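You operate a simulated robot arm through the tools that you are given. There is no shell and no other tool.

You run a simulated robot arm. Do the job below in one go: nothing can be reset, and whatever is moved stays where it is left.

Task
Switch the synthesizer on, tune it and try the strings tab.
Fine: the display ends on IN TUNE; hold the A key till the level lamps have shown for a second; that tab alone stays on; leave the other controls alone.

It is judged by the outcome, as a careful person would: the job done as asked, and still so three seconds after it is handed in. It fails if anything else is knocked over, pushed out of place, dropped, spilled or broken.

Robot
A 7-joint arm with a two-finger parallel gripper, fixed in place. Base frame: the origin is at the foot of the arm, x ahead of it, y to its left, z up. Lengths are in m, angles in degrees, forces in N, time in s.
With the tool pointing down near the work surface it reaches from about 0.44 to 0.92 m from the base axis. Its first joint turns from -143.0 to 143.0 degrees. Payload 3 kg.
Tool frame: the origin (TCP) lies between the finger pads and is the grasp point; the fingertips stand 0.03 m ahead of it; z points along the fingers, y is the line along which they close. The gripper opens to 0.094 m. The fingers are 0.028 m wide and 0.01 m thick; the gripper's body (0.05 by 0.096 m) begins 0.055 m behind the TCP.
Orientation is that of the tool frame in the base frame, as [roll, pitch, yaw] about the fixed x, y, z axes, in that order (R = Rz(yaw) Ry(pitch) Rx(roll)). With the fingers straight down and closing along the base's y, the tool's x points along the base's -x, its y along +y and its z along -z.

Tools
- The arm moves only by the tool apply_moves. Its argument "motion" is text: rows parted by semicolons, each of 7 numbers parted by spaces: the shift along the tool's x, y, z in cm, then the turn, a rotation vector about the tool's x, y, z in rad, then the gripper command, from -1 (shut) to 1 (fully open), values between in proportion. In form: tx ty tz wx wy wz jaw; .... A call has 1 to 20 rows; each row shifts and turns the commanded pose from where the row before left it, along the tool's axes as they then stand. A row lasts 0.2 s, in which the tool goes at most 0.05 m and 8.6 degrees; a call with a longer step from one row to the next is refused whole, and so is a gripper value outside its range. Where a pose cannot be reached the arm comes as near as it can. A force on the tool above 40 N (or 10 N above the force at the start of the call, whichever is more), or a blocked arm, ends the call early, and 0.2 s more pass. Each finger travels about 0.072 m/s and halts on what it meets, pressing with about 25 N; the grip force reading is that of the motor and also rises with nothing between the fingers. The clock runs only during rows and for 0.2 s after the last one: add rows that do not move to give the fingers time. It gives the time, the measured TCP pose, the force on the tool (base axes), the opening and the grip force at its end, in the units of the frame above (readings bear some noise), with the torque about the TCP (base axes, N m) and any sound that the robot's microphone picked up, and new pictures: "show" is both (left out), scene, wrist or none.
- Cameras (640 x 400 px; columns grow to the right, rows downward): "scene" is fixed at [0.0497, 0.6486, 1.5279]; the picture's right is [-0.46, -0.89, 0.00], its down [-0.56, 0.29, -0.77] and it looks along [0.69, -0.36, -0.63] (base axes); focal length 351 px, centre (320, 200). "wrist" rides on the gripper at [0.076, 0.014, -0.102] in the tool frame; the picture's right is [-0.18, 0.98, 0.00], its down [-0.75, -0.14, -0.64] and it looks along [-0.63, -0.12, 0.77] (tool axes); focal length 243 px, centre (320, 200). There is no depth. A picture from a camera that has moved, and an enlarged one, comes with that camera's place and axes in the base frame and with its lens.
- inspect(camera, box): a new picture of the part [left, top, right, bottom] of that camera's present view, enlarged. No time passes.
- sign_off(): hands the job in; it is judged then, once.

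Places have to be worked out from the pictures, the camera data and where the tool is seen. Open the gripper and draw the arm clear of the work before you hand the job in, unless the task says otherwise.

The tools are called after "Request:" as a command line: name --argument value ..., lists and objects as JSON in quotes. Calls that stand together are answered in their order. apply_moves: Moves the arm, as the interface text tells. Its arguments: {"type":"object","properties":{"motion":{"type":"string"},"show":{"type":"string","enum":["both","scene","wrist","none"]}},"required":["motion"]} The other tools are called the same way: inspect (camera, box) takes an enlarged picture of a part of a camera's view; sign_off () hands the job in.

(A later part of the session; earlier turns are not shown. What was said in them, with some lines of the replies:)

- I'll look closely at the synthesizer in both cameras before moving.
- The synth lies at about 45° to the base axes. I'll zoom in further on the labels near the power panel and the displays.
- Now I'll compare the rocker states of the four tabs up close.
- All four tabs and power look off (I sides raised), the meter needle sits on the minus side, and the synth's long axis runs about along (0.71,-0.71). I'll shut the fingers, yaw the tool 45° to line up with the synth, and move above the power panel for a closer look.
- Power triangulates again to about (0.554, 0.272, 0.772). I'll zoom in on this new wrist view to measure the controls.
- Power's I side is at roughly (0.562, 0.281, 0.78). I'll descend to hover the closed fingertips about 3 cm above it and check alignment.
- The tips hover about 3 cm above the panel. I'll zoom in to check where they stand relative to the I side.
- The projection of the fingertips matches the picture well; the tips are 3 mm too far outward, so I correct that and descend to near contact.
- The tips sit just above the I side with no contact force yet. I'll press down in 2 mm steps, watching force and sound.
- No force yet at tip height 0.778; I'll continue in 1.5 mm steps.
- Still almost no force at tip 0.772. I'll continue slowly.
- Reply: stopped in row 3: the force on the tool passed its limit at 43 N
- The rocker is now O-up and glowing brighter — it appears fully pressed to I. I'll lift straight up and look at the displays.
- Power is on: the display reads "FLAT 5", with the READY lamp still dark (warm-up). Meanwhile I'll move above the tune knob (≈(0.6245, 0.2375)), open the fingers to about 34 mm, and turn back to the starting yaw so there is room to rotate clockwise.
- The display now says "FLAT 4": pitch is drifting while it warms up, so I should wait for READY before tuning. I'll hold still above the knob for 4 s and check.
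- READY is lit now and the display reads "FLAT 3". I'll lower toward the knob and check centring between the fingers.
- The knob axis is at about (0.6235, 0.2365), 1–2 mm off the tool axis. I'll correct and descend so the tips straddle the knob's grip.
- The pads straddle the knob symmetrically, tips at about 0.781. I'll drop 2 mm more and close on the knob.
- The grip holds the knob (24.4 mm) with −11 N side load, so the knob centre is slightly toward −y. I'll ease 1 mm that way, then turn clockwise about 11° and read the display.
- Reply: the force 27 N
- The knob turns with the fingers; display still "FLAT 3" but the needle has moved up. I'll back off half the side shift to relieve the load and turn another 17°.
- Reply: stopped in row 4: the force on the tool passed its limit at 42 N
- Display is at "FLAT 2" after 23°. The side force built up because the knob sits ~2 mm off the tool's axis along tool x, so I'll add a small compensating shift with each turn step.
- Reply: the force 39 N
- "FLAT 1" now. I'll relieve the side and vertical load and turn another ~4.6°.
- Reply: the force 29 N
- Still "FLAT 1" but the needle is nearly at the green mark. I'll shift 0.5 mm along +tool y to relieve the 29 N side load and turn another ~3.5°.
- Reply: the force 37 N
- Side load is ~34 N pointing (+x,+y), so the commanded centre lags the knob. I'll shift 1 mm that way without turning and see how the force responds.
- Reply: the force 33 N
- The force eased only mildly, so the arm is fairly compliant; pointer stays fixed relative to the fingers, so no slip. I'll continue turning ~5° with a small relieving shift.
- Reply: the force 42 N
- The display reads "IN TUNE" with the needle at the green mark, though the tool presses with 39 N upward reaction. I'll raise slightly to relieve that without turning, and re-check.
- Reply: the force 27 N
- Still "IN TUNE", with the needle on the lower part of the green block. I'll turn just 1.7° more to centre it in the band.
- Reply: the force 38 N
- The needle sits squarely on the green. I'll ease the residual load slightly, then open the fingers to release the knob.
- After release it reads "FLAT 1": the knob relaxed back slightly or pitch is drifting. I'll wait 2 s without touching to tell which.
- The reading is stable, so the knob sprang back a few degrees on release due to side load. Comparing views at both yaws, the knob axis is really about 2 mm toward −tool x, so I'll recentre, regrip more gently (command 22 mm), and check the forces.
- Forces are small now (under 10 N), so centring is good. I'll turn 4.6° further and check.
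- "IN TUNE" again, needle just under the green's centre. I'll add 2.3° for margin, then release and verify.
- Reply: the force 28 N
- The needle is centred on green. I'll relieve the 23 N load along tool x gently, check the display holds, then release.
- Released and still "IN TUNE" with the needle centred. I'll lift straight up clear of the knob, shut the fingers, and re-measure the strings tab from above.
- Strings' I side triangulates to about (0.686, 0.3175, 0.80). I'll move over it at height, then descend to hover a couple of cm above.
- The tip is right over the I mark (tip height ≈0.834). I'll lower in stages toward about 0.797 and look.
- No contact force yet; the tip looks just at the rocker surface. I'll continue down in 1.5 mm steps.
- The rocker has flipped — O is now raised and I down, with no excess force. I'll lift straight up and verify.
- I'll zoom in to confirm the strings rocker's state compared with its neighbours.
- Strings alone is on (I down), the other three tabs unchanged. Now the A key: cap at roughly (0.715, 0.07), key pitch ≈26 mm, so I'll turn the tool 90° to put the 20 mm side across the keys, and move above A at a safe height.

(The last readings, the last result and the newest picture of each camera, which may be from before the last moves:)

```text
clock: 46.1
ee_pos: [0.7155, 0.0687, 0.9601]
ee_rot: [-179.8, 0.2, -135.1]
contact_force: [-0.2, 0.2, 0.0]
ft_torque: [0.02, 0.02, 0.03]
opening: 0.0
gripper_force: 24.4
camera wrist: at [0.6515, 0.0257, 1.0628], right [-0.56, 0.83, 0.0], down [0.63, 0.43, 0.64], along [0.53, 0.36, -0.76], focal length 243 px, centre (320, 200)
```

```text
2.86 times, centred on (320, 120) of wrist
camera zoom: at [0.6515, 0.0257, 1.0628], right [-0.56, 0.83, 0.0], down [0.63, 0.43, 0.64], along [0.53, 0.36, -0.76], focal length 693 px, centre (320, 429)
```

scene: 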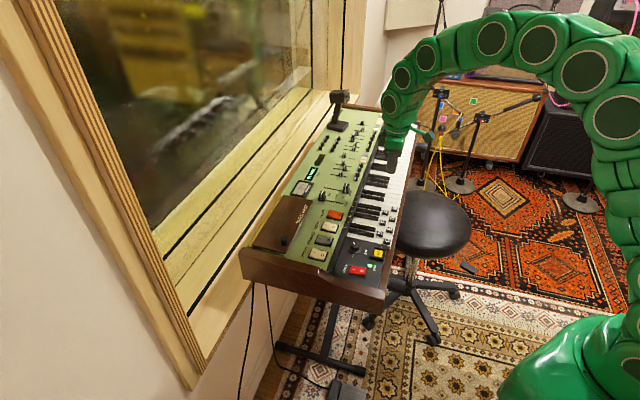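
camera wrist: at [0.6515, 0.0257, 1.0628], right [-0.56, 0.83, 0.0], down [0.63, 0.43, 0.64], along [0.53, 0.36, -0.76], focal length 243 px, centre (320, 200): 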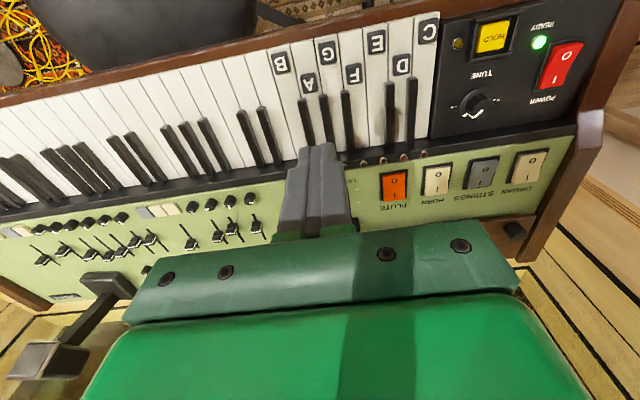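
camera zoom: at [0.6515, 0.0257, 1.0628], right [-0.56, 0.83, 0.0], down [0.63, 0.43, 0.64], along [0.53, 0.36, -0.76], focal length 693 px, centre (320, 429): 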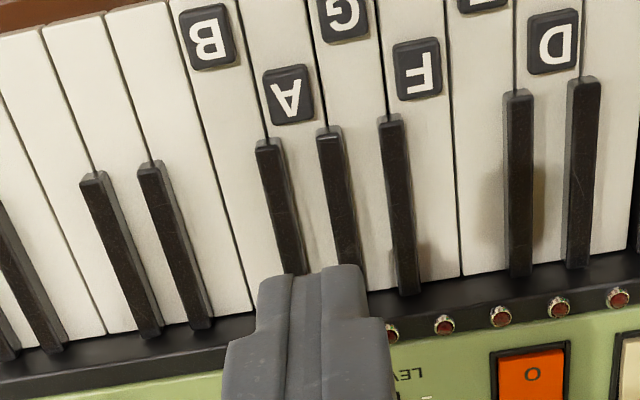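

The display still reads IN TUNE. From this view A's cap is near (0.719, 0.057); I'll shift over it and come down to about 6–7 cm above for a finer look.

Request:
apply_moves --motion "0.57 -1.18 2 0 0 0 -1; 0 0 3 0 0 0 -1; 0 0 3 0 0 0 -1; 0 0 1 0 0 0 -1; 0 0 0 0 0 0 -1"

Request:
inspect --camera "scene" --box '[350, 180, 420, 240]'

Request:
inspect --camera "wrist" --box '[240, 70, 400, 200]'

```text
clock: 47.4
ee_pos: [0.7184, 0.0553, 0.869]
ee_rot: [-179.9, 0.2, -135.1]
contact_force: [0.1, -0.3, 0.0]
ft_torque: [0.0, -0.02, 0.0]
opening: 0.0
gripper_force: 25.1
camera wrist: at [0.6552, 0.0133, 0.9722], right [-0.56, 0.83, 0.0], down [0.63, 0.43, 0.64], along [0.53, 0.36, -0.76], focal length 243 px, centre (320, 200)
```

scene: 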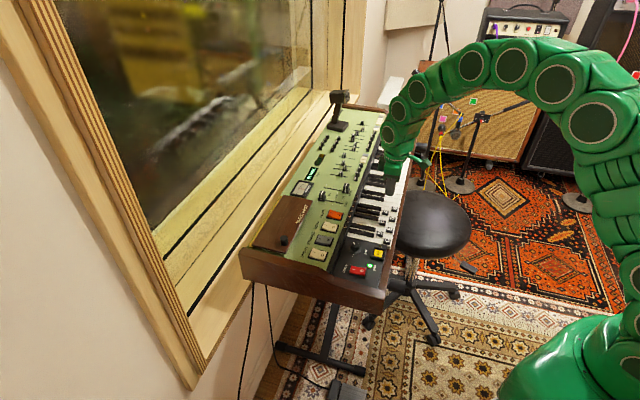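
wrist: 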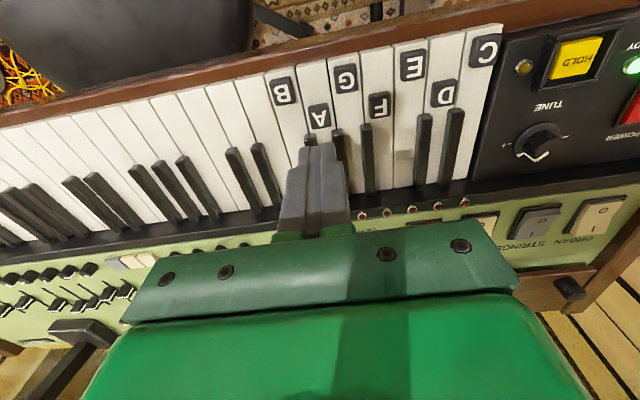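

```text
6.67 times, centred on (385, 210) of scene
camera zoom: at [0.0497, 0.6486, 1.5279], right [-0.46, -0.89, 0.0], down [-0.56, 0.29, -0.77], along [0.69, -0.36, -0.63], focal length 2337 px, centre (-113, 133)
```

zoom: 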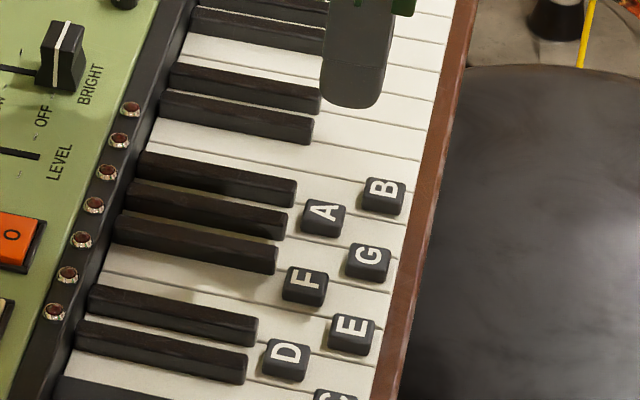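

```text
3.08 times, centred on (320, 135) of wrist
camera zoom: at [0.6552, 0.0133, 0.9722], right [-0.56, 0.83, 0.0], down [0.63, 0.43, 0.64], along [0.53, 0.36, -0.76], focal length 746 px, centre (320, 400)
```

zoom: 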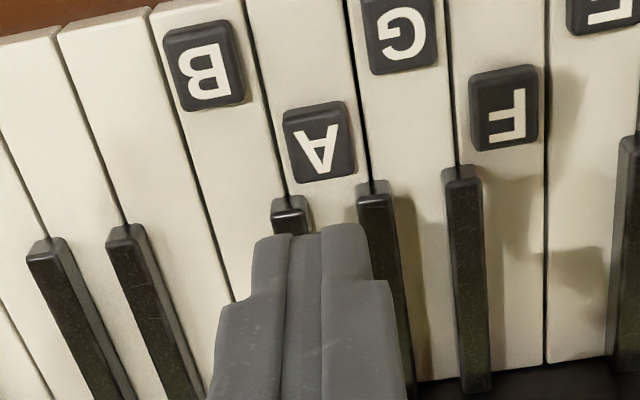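

A's cap lines up laterally (column 320) and lies under the tip within a few mm along the key. I'll shift 2 mm toward the player to stay clear of the black keys, and descend to about 2 cm above.

Request:
apply_moves --motion "0.2 0 1.5 0 0 0 -1; 0 0 1.5 0 0 0 -1; 0 0 1 0 0 0 -1; 0 0 0.5 0 0 0 -1; 0 0 0 0 0 0 -1" --show "none"

Request:
inspect --camera "scene" --box '[350, 180, 420, 240]'

Request:
inspect --camera "wrist" --box '[260, 90, 380, 190]'

```text
clock: 48.5
ee_pos: [0.7199, 0.0538, 0.8243]
ee_rot: [-179.9, 0.2, -135.1]
contact_force: [0.1, -0.6, 0.6]
ft_torque: [0.0, -0.01, 0.0]
opening: 0.0001
gripper_force: 25.2
```

```text
6.67 times, centred on (385, 210) of scene
camera zoom: at [0.0497, 0.6486, 1.5279], right [-0.46, -0.89, 0.0], down [-0.56, 0.29, -0.77], along [0.69, -0.36, -0.63], focal length 2337 px, centre (-113, 133)
```

zoom: 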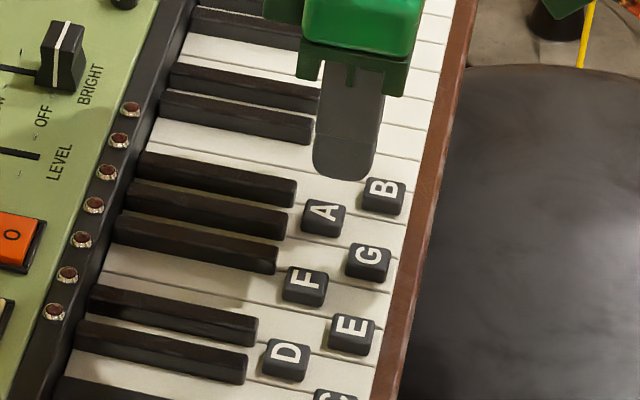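

```text
4.00 times, centred on (320, 140) of wrist
camera zoom: at [0.6548, 0.0116, 0.9275], right [-0.56, 0.83, 0.0], down [0.63, 0.43, 0.64], along [0.53, 0.36, -0.76], focal length 970 px, centre (320, 440)
```

zoom: 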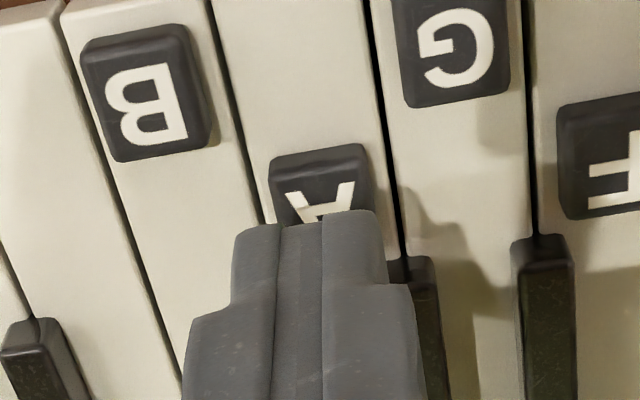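

The tip is centred across the A cap with about 2–3 mm bias toward the player, clear of neighbours. I'll continue down in small steps to first contact.

Request:
apply_moves --motion "0 0 0.4 0 0 0 -1; 0 0 0.4 0 0 0 -1; 0 0 0.3 0 0 0 -1; 0 0 0.3 0 0 0 -1; 0 0 0.2 0 0 0 -1; 0 0 0.2 0 0 0 -1; 0 0 0 0 0 0 -1" --show "none"

Request:
inspect --camera "scene" --box '[350, 180, 420, 240]'

Request:
inspect --camera "scene" --box '[295, 140, 375, 210]'

Request:
inspect --camera "wrist" --box '[260, 90, 380, 190]'

```text
clock: 50.1
ee_pos: [0.719, 0.0546, 0.8066]
ee_rot: [-179.9, 0.2, -135.2]
contact_force: [0.0, 0.4, -0.3]
ft_torque: [0.01, -0.01, 0.03]
opening: 0.0
gripper_force: 25.1
```

```text
6.67 times, centred on (385, 210) of scene
camera zoom: at [0.0497, 0.6486, 1.5279], right [-0.46, -0.89, 0.0], down [-0.56, 0.29, -0.77], along [0.69, -0.36, -0.63], focal length 2337 px, centre (-113, 133)
```

zoom: 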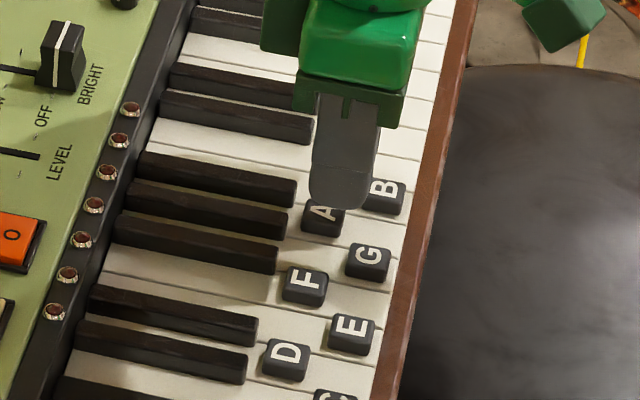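

```text
5.71 times, centred on (335, 175) of scene
camera zoom: at [0.0497, 0.6486, 1.5279], right [-0.46, -0.89, 0.0], down [-0.56, 0.29, -0.77], along [0.69, -0.36, -0.63], focal length 2003 px, centre (234, 343)
```

zoom: 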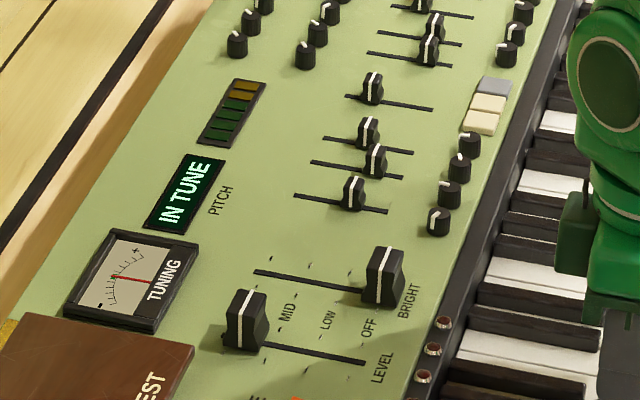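

```text
4.00 times, centred on (320, 140) of wrist
camera zoom: at [0.6548, 0.011, 0.909], right [-0.56, 0.83, 0.0], down [0.63, 0.43, 0.64], along [0.53, 0.36, -0.76], focal length 970 px, centre (320, 440)
```

zoom: 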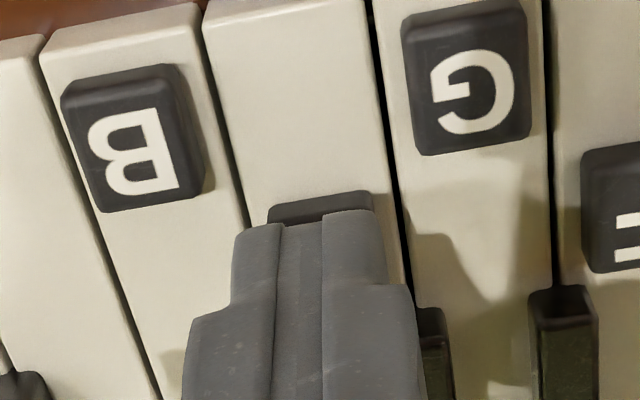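

Tip at 0.777, no contact yet; level lamps dark, display IN TUNE. I'll keep lowering in 2 mm steps.

Request:
apply_moves --motion "0 0 0.2 0 0 0 -1; 0 0 0.2 0 0 0 -1; 0 0 0.2 0 0 0 -1; 0 0 0 0 0 0 -1" --show "none"

Request:
inspect --camera "scene" --box '[350, 180, 420, 240]'

Request:
inspect --camera "scene" --box '[295, 140, 375, 210]'

```text
clock: 51.1
ee_pos: [0.7182, 0.054, 0.8001]
ee_rot: [-179.9, 0.2, -135.1]
contact_force: [-0.7, 0.1, -0.1]
ft_torque: [-0.01, 0.05, 0.01]
opening: 0.0
gripper_force: 24.6
```

```text
6.67 times, centred on (385, 210) of scene
camera zoom: at [0.0497, 0.6486, 1.5279], right [-0.46, -0.89, 0.0], down [-0.56, 0.29, -0.77], along [0.69, -0.36, -0.63], focal length 2337 px, centre (-113, 133)
```

zoom: 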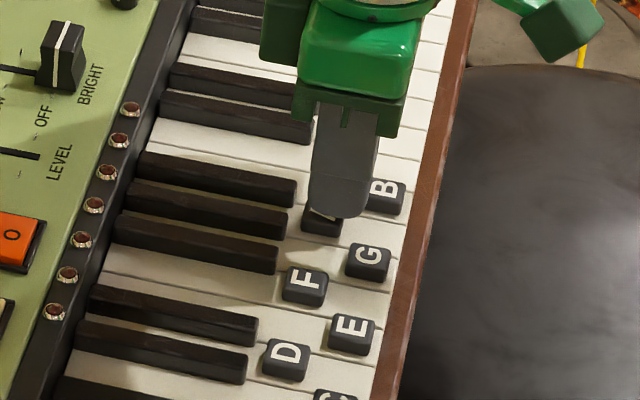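

```text
5.71 times, centred on (335, 175) of scene
camera zoom: at [0.0497, 0.6486, 1.5279], right [-0.46, -0.89, 0.0], down [-0.56, 0.29, -0.77], along [0.69, -0.36, -0.63], focal length 2003 px, centre (234, 343)
```

zoom: 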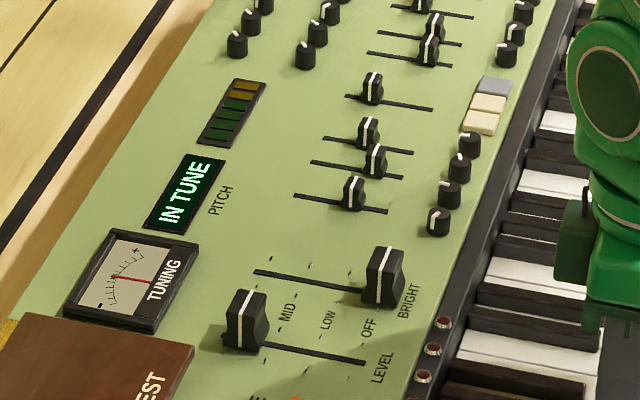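

Tip is about at the cap surface. I'll press on in 2 mm steps and watch the lamps.

Request:
apply_moves --motion "0 0 0.2 0 0 0 -1; 0 0 0.2 0 0 0 -1; 0 0 0.2 0 0 0 -1; 0 0 0 0 0 0 -1" --show "none"

Request:
inspect --camera "scene" --box '[350, 180, 420, 240]'

Request:
inspect --camera "scene" --box '[295, 140, 375, 210]'

Request:
inspect --camera "wrist" --box '[260, 90, 380, 190]'

```text
clock: 52.1
ee_pos: [0.7176, 0.0551, 0.7933]
ee_rot: [-179.9, 0.0, -135.1]
contact_force: [-0.1, -0.2, 0.6]
ft_torque: [-0.01, 0.02, 0.01]
opening: 0.0
gripper_force: 25.4
```

```text
6.67 times, centred on (385, 210) of scene
camera zoom: at [0.0497, 0.6486, 1.5279], right [-0.46, -0.89, 0.0], down [-0.56, 0.29, -0.77], along [0.69, -0.36, -0.63], focal length 2337 px, centre (-113, 133)
```

zoom: 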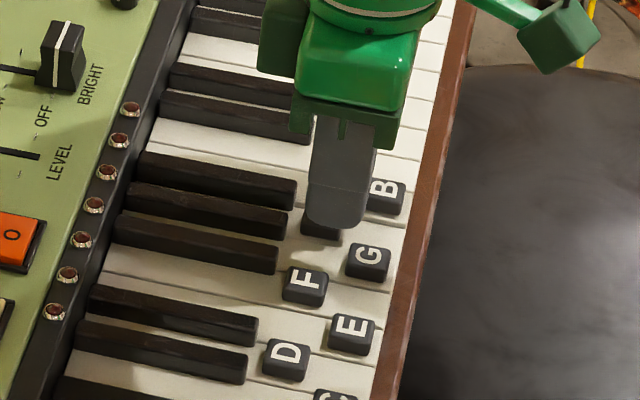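

```text
5.71 times, centred on (335, 175) of scene
camera zoom: at [0.0497, 0.6486, 1.5279], right [-0.46, -0.89, 0.0], down [-0.56, 0.29, -0.77], along [0.69, -0.36, -0.63], focal length 2003 px, centre (234, 343)
```

zoom: 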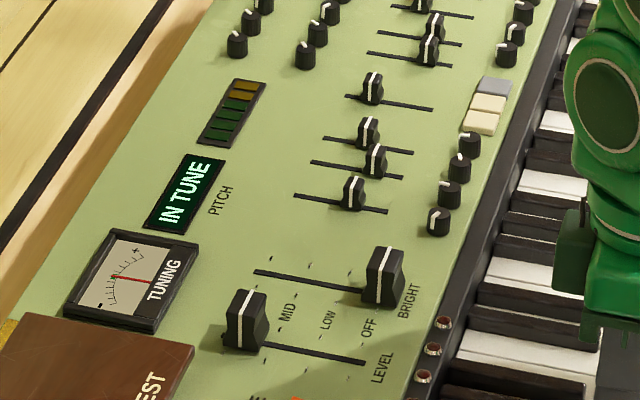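

```text
4.00 times, centred on (320, 140) of wrist
camera zoom: at [0.6545, 0.0116, 0.8971], right [-0.56, 0.83, 0.0], down [0.63, 0.43, 0.64], along [0.53, 0.36, -0.77], focal length 970 px, centre (320, 440)
```

zoom: 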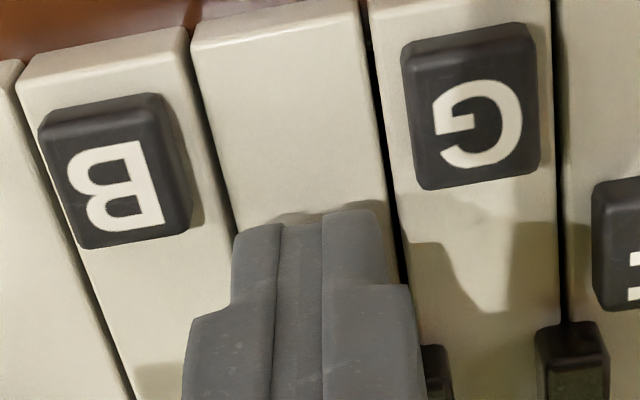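

Still negligible force and lamps dark; continuing down another 4 mm in small steps.

Request:
apply_moves --motion "0 0 0.15 0 0 0 -1; 0 0 0.15 0 0 0 -1; 0 0 0.1 0 0 0 -1; 0 0 0 0 0 0 -1" --show "none"

Request:
inspect --camera "scene" --box '[350, 180, 420, 240]'

Request:
inspect --camera "scene" --box '[295, 140, 375, 210]'

Request:
inspect --camera "wrist" --box '[260, 90, 380, 190]'

```text
clock: 53.1
ee_pos: [0.7196, 0.0554, 0.7895]
ee_rot: [-179.9, 0.0, -135.1]
contact_force: [-0.3, -0.4, 1.6]
ft_torque: [-0.01, 0.03, 0.0]
opening: 0.0001
gripper_force: 25.2
heard: click
```

```text
6.67 times, centred on (385, 210) of scene
camera zoom: at [0.0497, 0.6486, 1.5279], right [-0.46, -0.89, 0.0], down [-0.56, 0.29, -0.77], along [0.69, -0.36, -0.63], focal length 2337 px, centre (-113, 133)
```

zoom: 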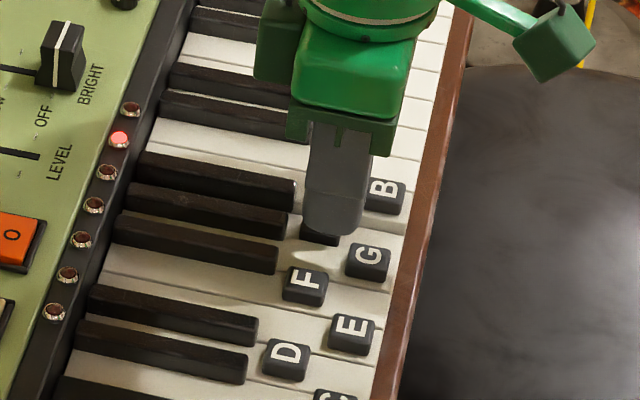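

```text
5.71 times, centred on (335, 175) of scene
camera zoom: at [0.0497, 0.6486, 1.5279], right [-0.46, -0.89, 0.0], down [-0.56, 0.29, -0.77], along [0.69, -0.36, -0.63], focal length 2003 px, centre (234, 343)
```

zoom: 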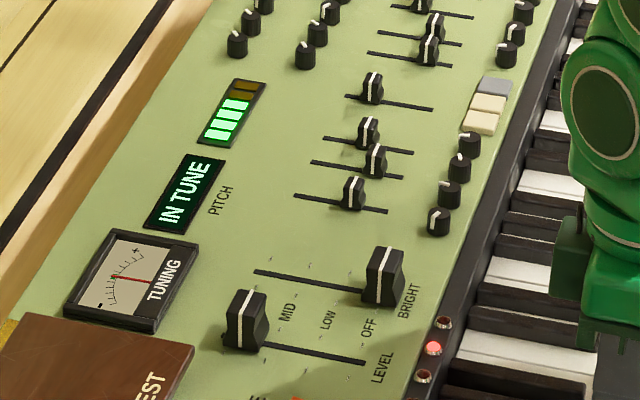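

```text
4.00 times, centred on (320, 140) of wrist
camera zoom: at [0.6552, 0.0124, 0.8926], right [-0.56, 0.83, 0.0], down [0.63, 0.43, 0.64], along [0.53, 0.36, -0.76], focal length 970 px, centre (320, 440)
```

zoom: 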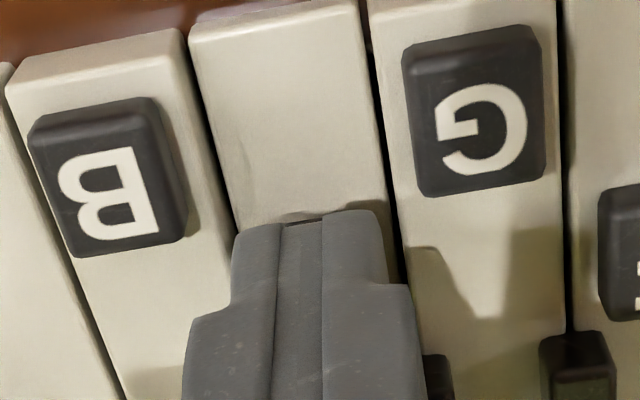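

Click heard: A's key lamp and four level lamps are lit, display still IN TUNE. I'll hold the key here for about 1.6 s more (half a millimetre deeper to be secure).

Request:
apply_moves --motion "0 0 0.05 0 0 0 -1; 0 0 0 0 0 0 -1; 0 0 0 0 0 0 -1; 0 0 0 0 0 0 -1; 0 0 0 0 0 0 -1; 0 0 0 0 0 0 -1; 0 0 0 0 0 0 -1; 0 0 0 0 0 0 -1" --show "scene"

Request:
inspect --camera "scene" --box '[295, 140, 375, 210]'

```text
clock: 55.0
ee_pos: [0.7202, 0.056, 0.7892]
ee_rot: [-179.9, 0.2, -135.1]
contact_force: [-0.2, -0.3, 0.8]
ft_torque: [0.0, 0.01, -0.02]
opening: 0.0
gripper_force: 25.4
```

scene: 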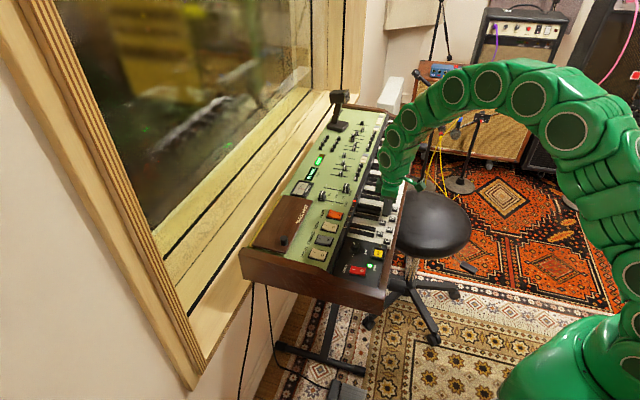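

```text
5.71 times, centred on (335, 175) of scene
camera zoom: at [0.0497, 0.6486, 1.5279], right [-0.46, -0.89, 0.0], down [-0.56, 0.29, -0.77], along [0.69, -0.36, -0.63], focal length 2003 px, centre (234, 343)
```

zoom: 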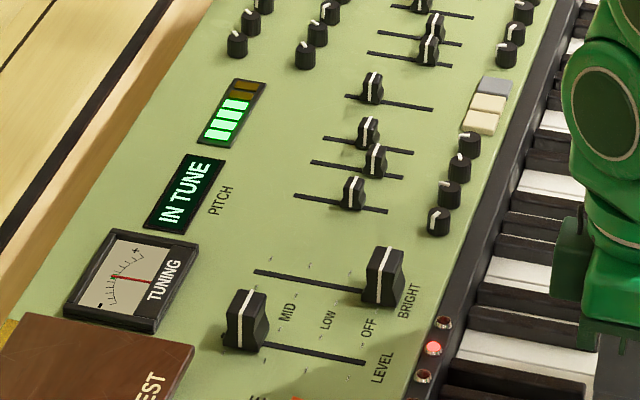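

The level lamps have been lit throughout, well over a second, and the display is IN TUNE. I'll release the key by rising straight up well clear, then open the gripper once high above.

Request:
apply_moves --motion "0 0 -0.5 0 0 0 -1; 0 0 -1 0 0 0 -1; 0 0 -2 0 0 0 -1; 0 0 -4 0 0 0 -1; 0 0 -4 0 0 0 -1; 0 0 -4 0 0 0 -1; 0 0 -4 0 0 0 -1; 0 0 -4 0 0 0 0; 4 0 0 0 0 0 1; 4 0 0 0 0 0 1; 4 0 0 0 0 0 1; 0 0 0 0 0 0 1; 0 0 0 0 0 0 1"

Request:
inspect --camera "scene" --box '[295, 140, 375, 210]'

Request:
inspect --camera "scene" --box '[305, 190, 415, 290]'

```text
clock: 57.8
ee_pos: [0.6333, -0.0318, 1.0211]
ee_rot: [-180.0, 0.2, -135.1]
contact_force: [0.3, 1.6, -0.8]
ft_torque: [0.0, 0.03, 0.0]
opening: 0.0938
gripper_force: 0.1
camera wrist: at [0.5688, -0.0737, 1.1244], right [-0.56, 0.83, 0.0], down [0.63, 0.43, 0.64], along [0.53, 0.36, -0.76], focal length 243 px, centre (320, 200)
```

scene: 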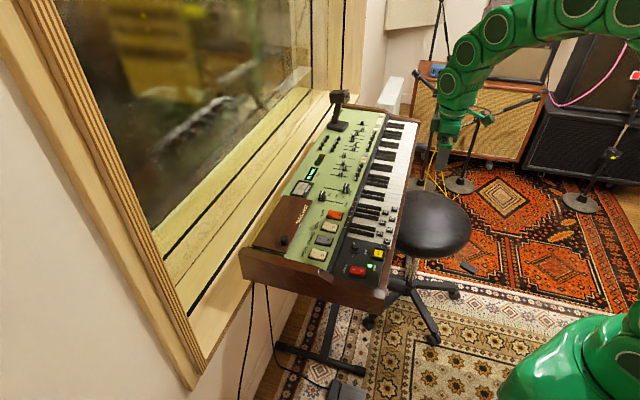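
wrist: 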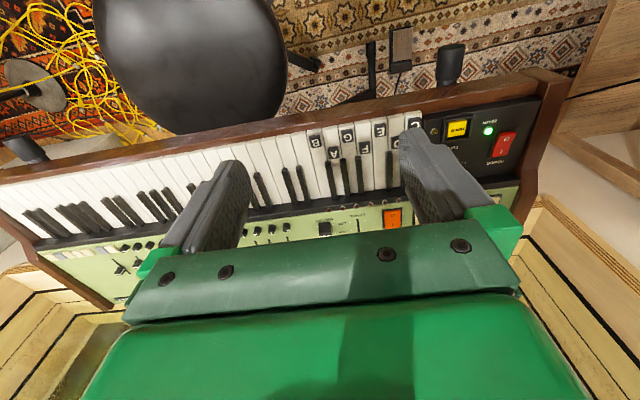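

```text
5.71 times, centred on (335, 175) of scene
camera zoom: at [0.0497, 0.6486, 1.5279], right [-0.46, -0.89, 0.0], down [-0.56, 0.29, -0.77], along [0.69, -0.36, -0.63], focal length 2003 px, centre (234, 343)
```

zoom: 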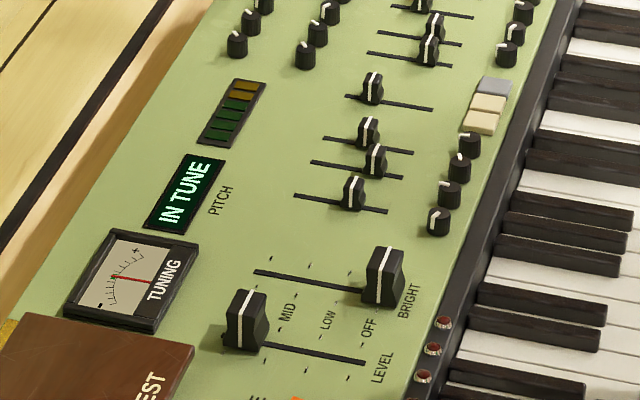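

```text
4.00 times, centred on (360, 240) of scene
camera zoom: at [0.0497, 0.6486, 1.5279], right [-0.46, -0.89, 0.0], down [-0.56, 0.29, -0.77], along [0.69, -0.36, -0.63], focal length 1402 px, centre (160, 40)
```

zoom: 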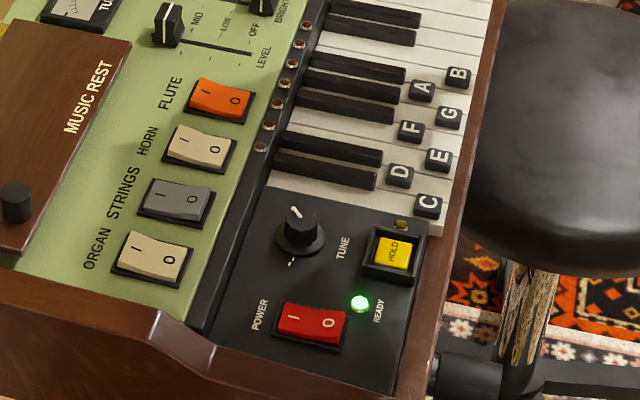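

The final views show power on and READY lit. The display is steady on IN TUNE, only the strings tab is on, the A key is back up with its lamps off, and HOLD and the other controls are unchanged. The gripper is open and the arm is clear, so I'm handing the job in.

Request:
sign_off

```text
The job is handed in.
```

The synthesizer is on and tuned, the strings tab is tried, and the job is handed in.

- **Power:** it is switched on. I waited for the READY lamp before tuning, because the pitch drifted while it warmed up.
- **Tuning:** the display reads IN TUNE with the needle on the green mark. My first attempt slipped back to FLAT 1 when I let go of the knob. I regripped it and turned it a little further, and it read IN TUNE in every check over the 23 seconds or so before hand-in.
- **Strings tab:** it is on, and the organ, horn and flute tabs are still off.
- **A key:** I held it down for about two seconds, and the level lamps were lit at both checks, nearly two seconds apart. It has since come back up.
- **Everything else:** the HOLD button, sliders and other knobs look unchanged. The gripper is open and the arm is clear of the synthesizer.
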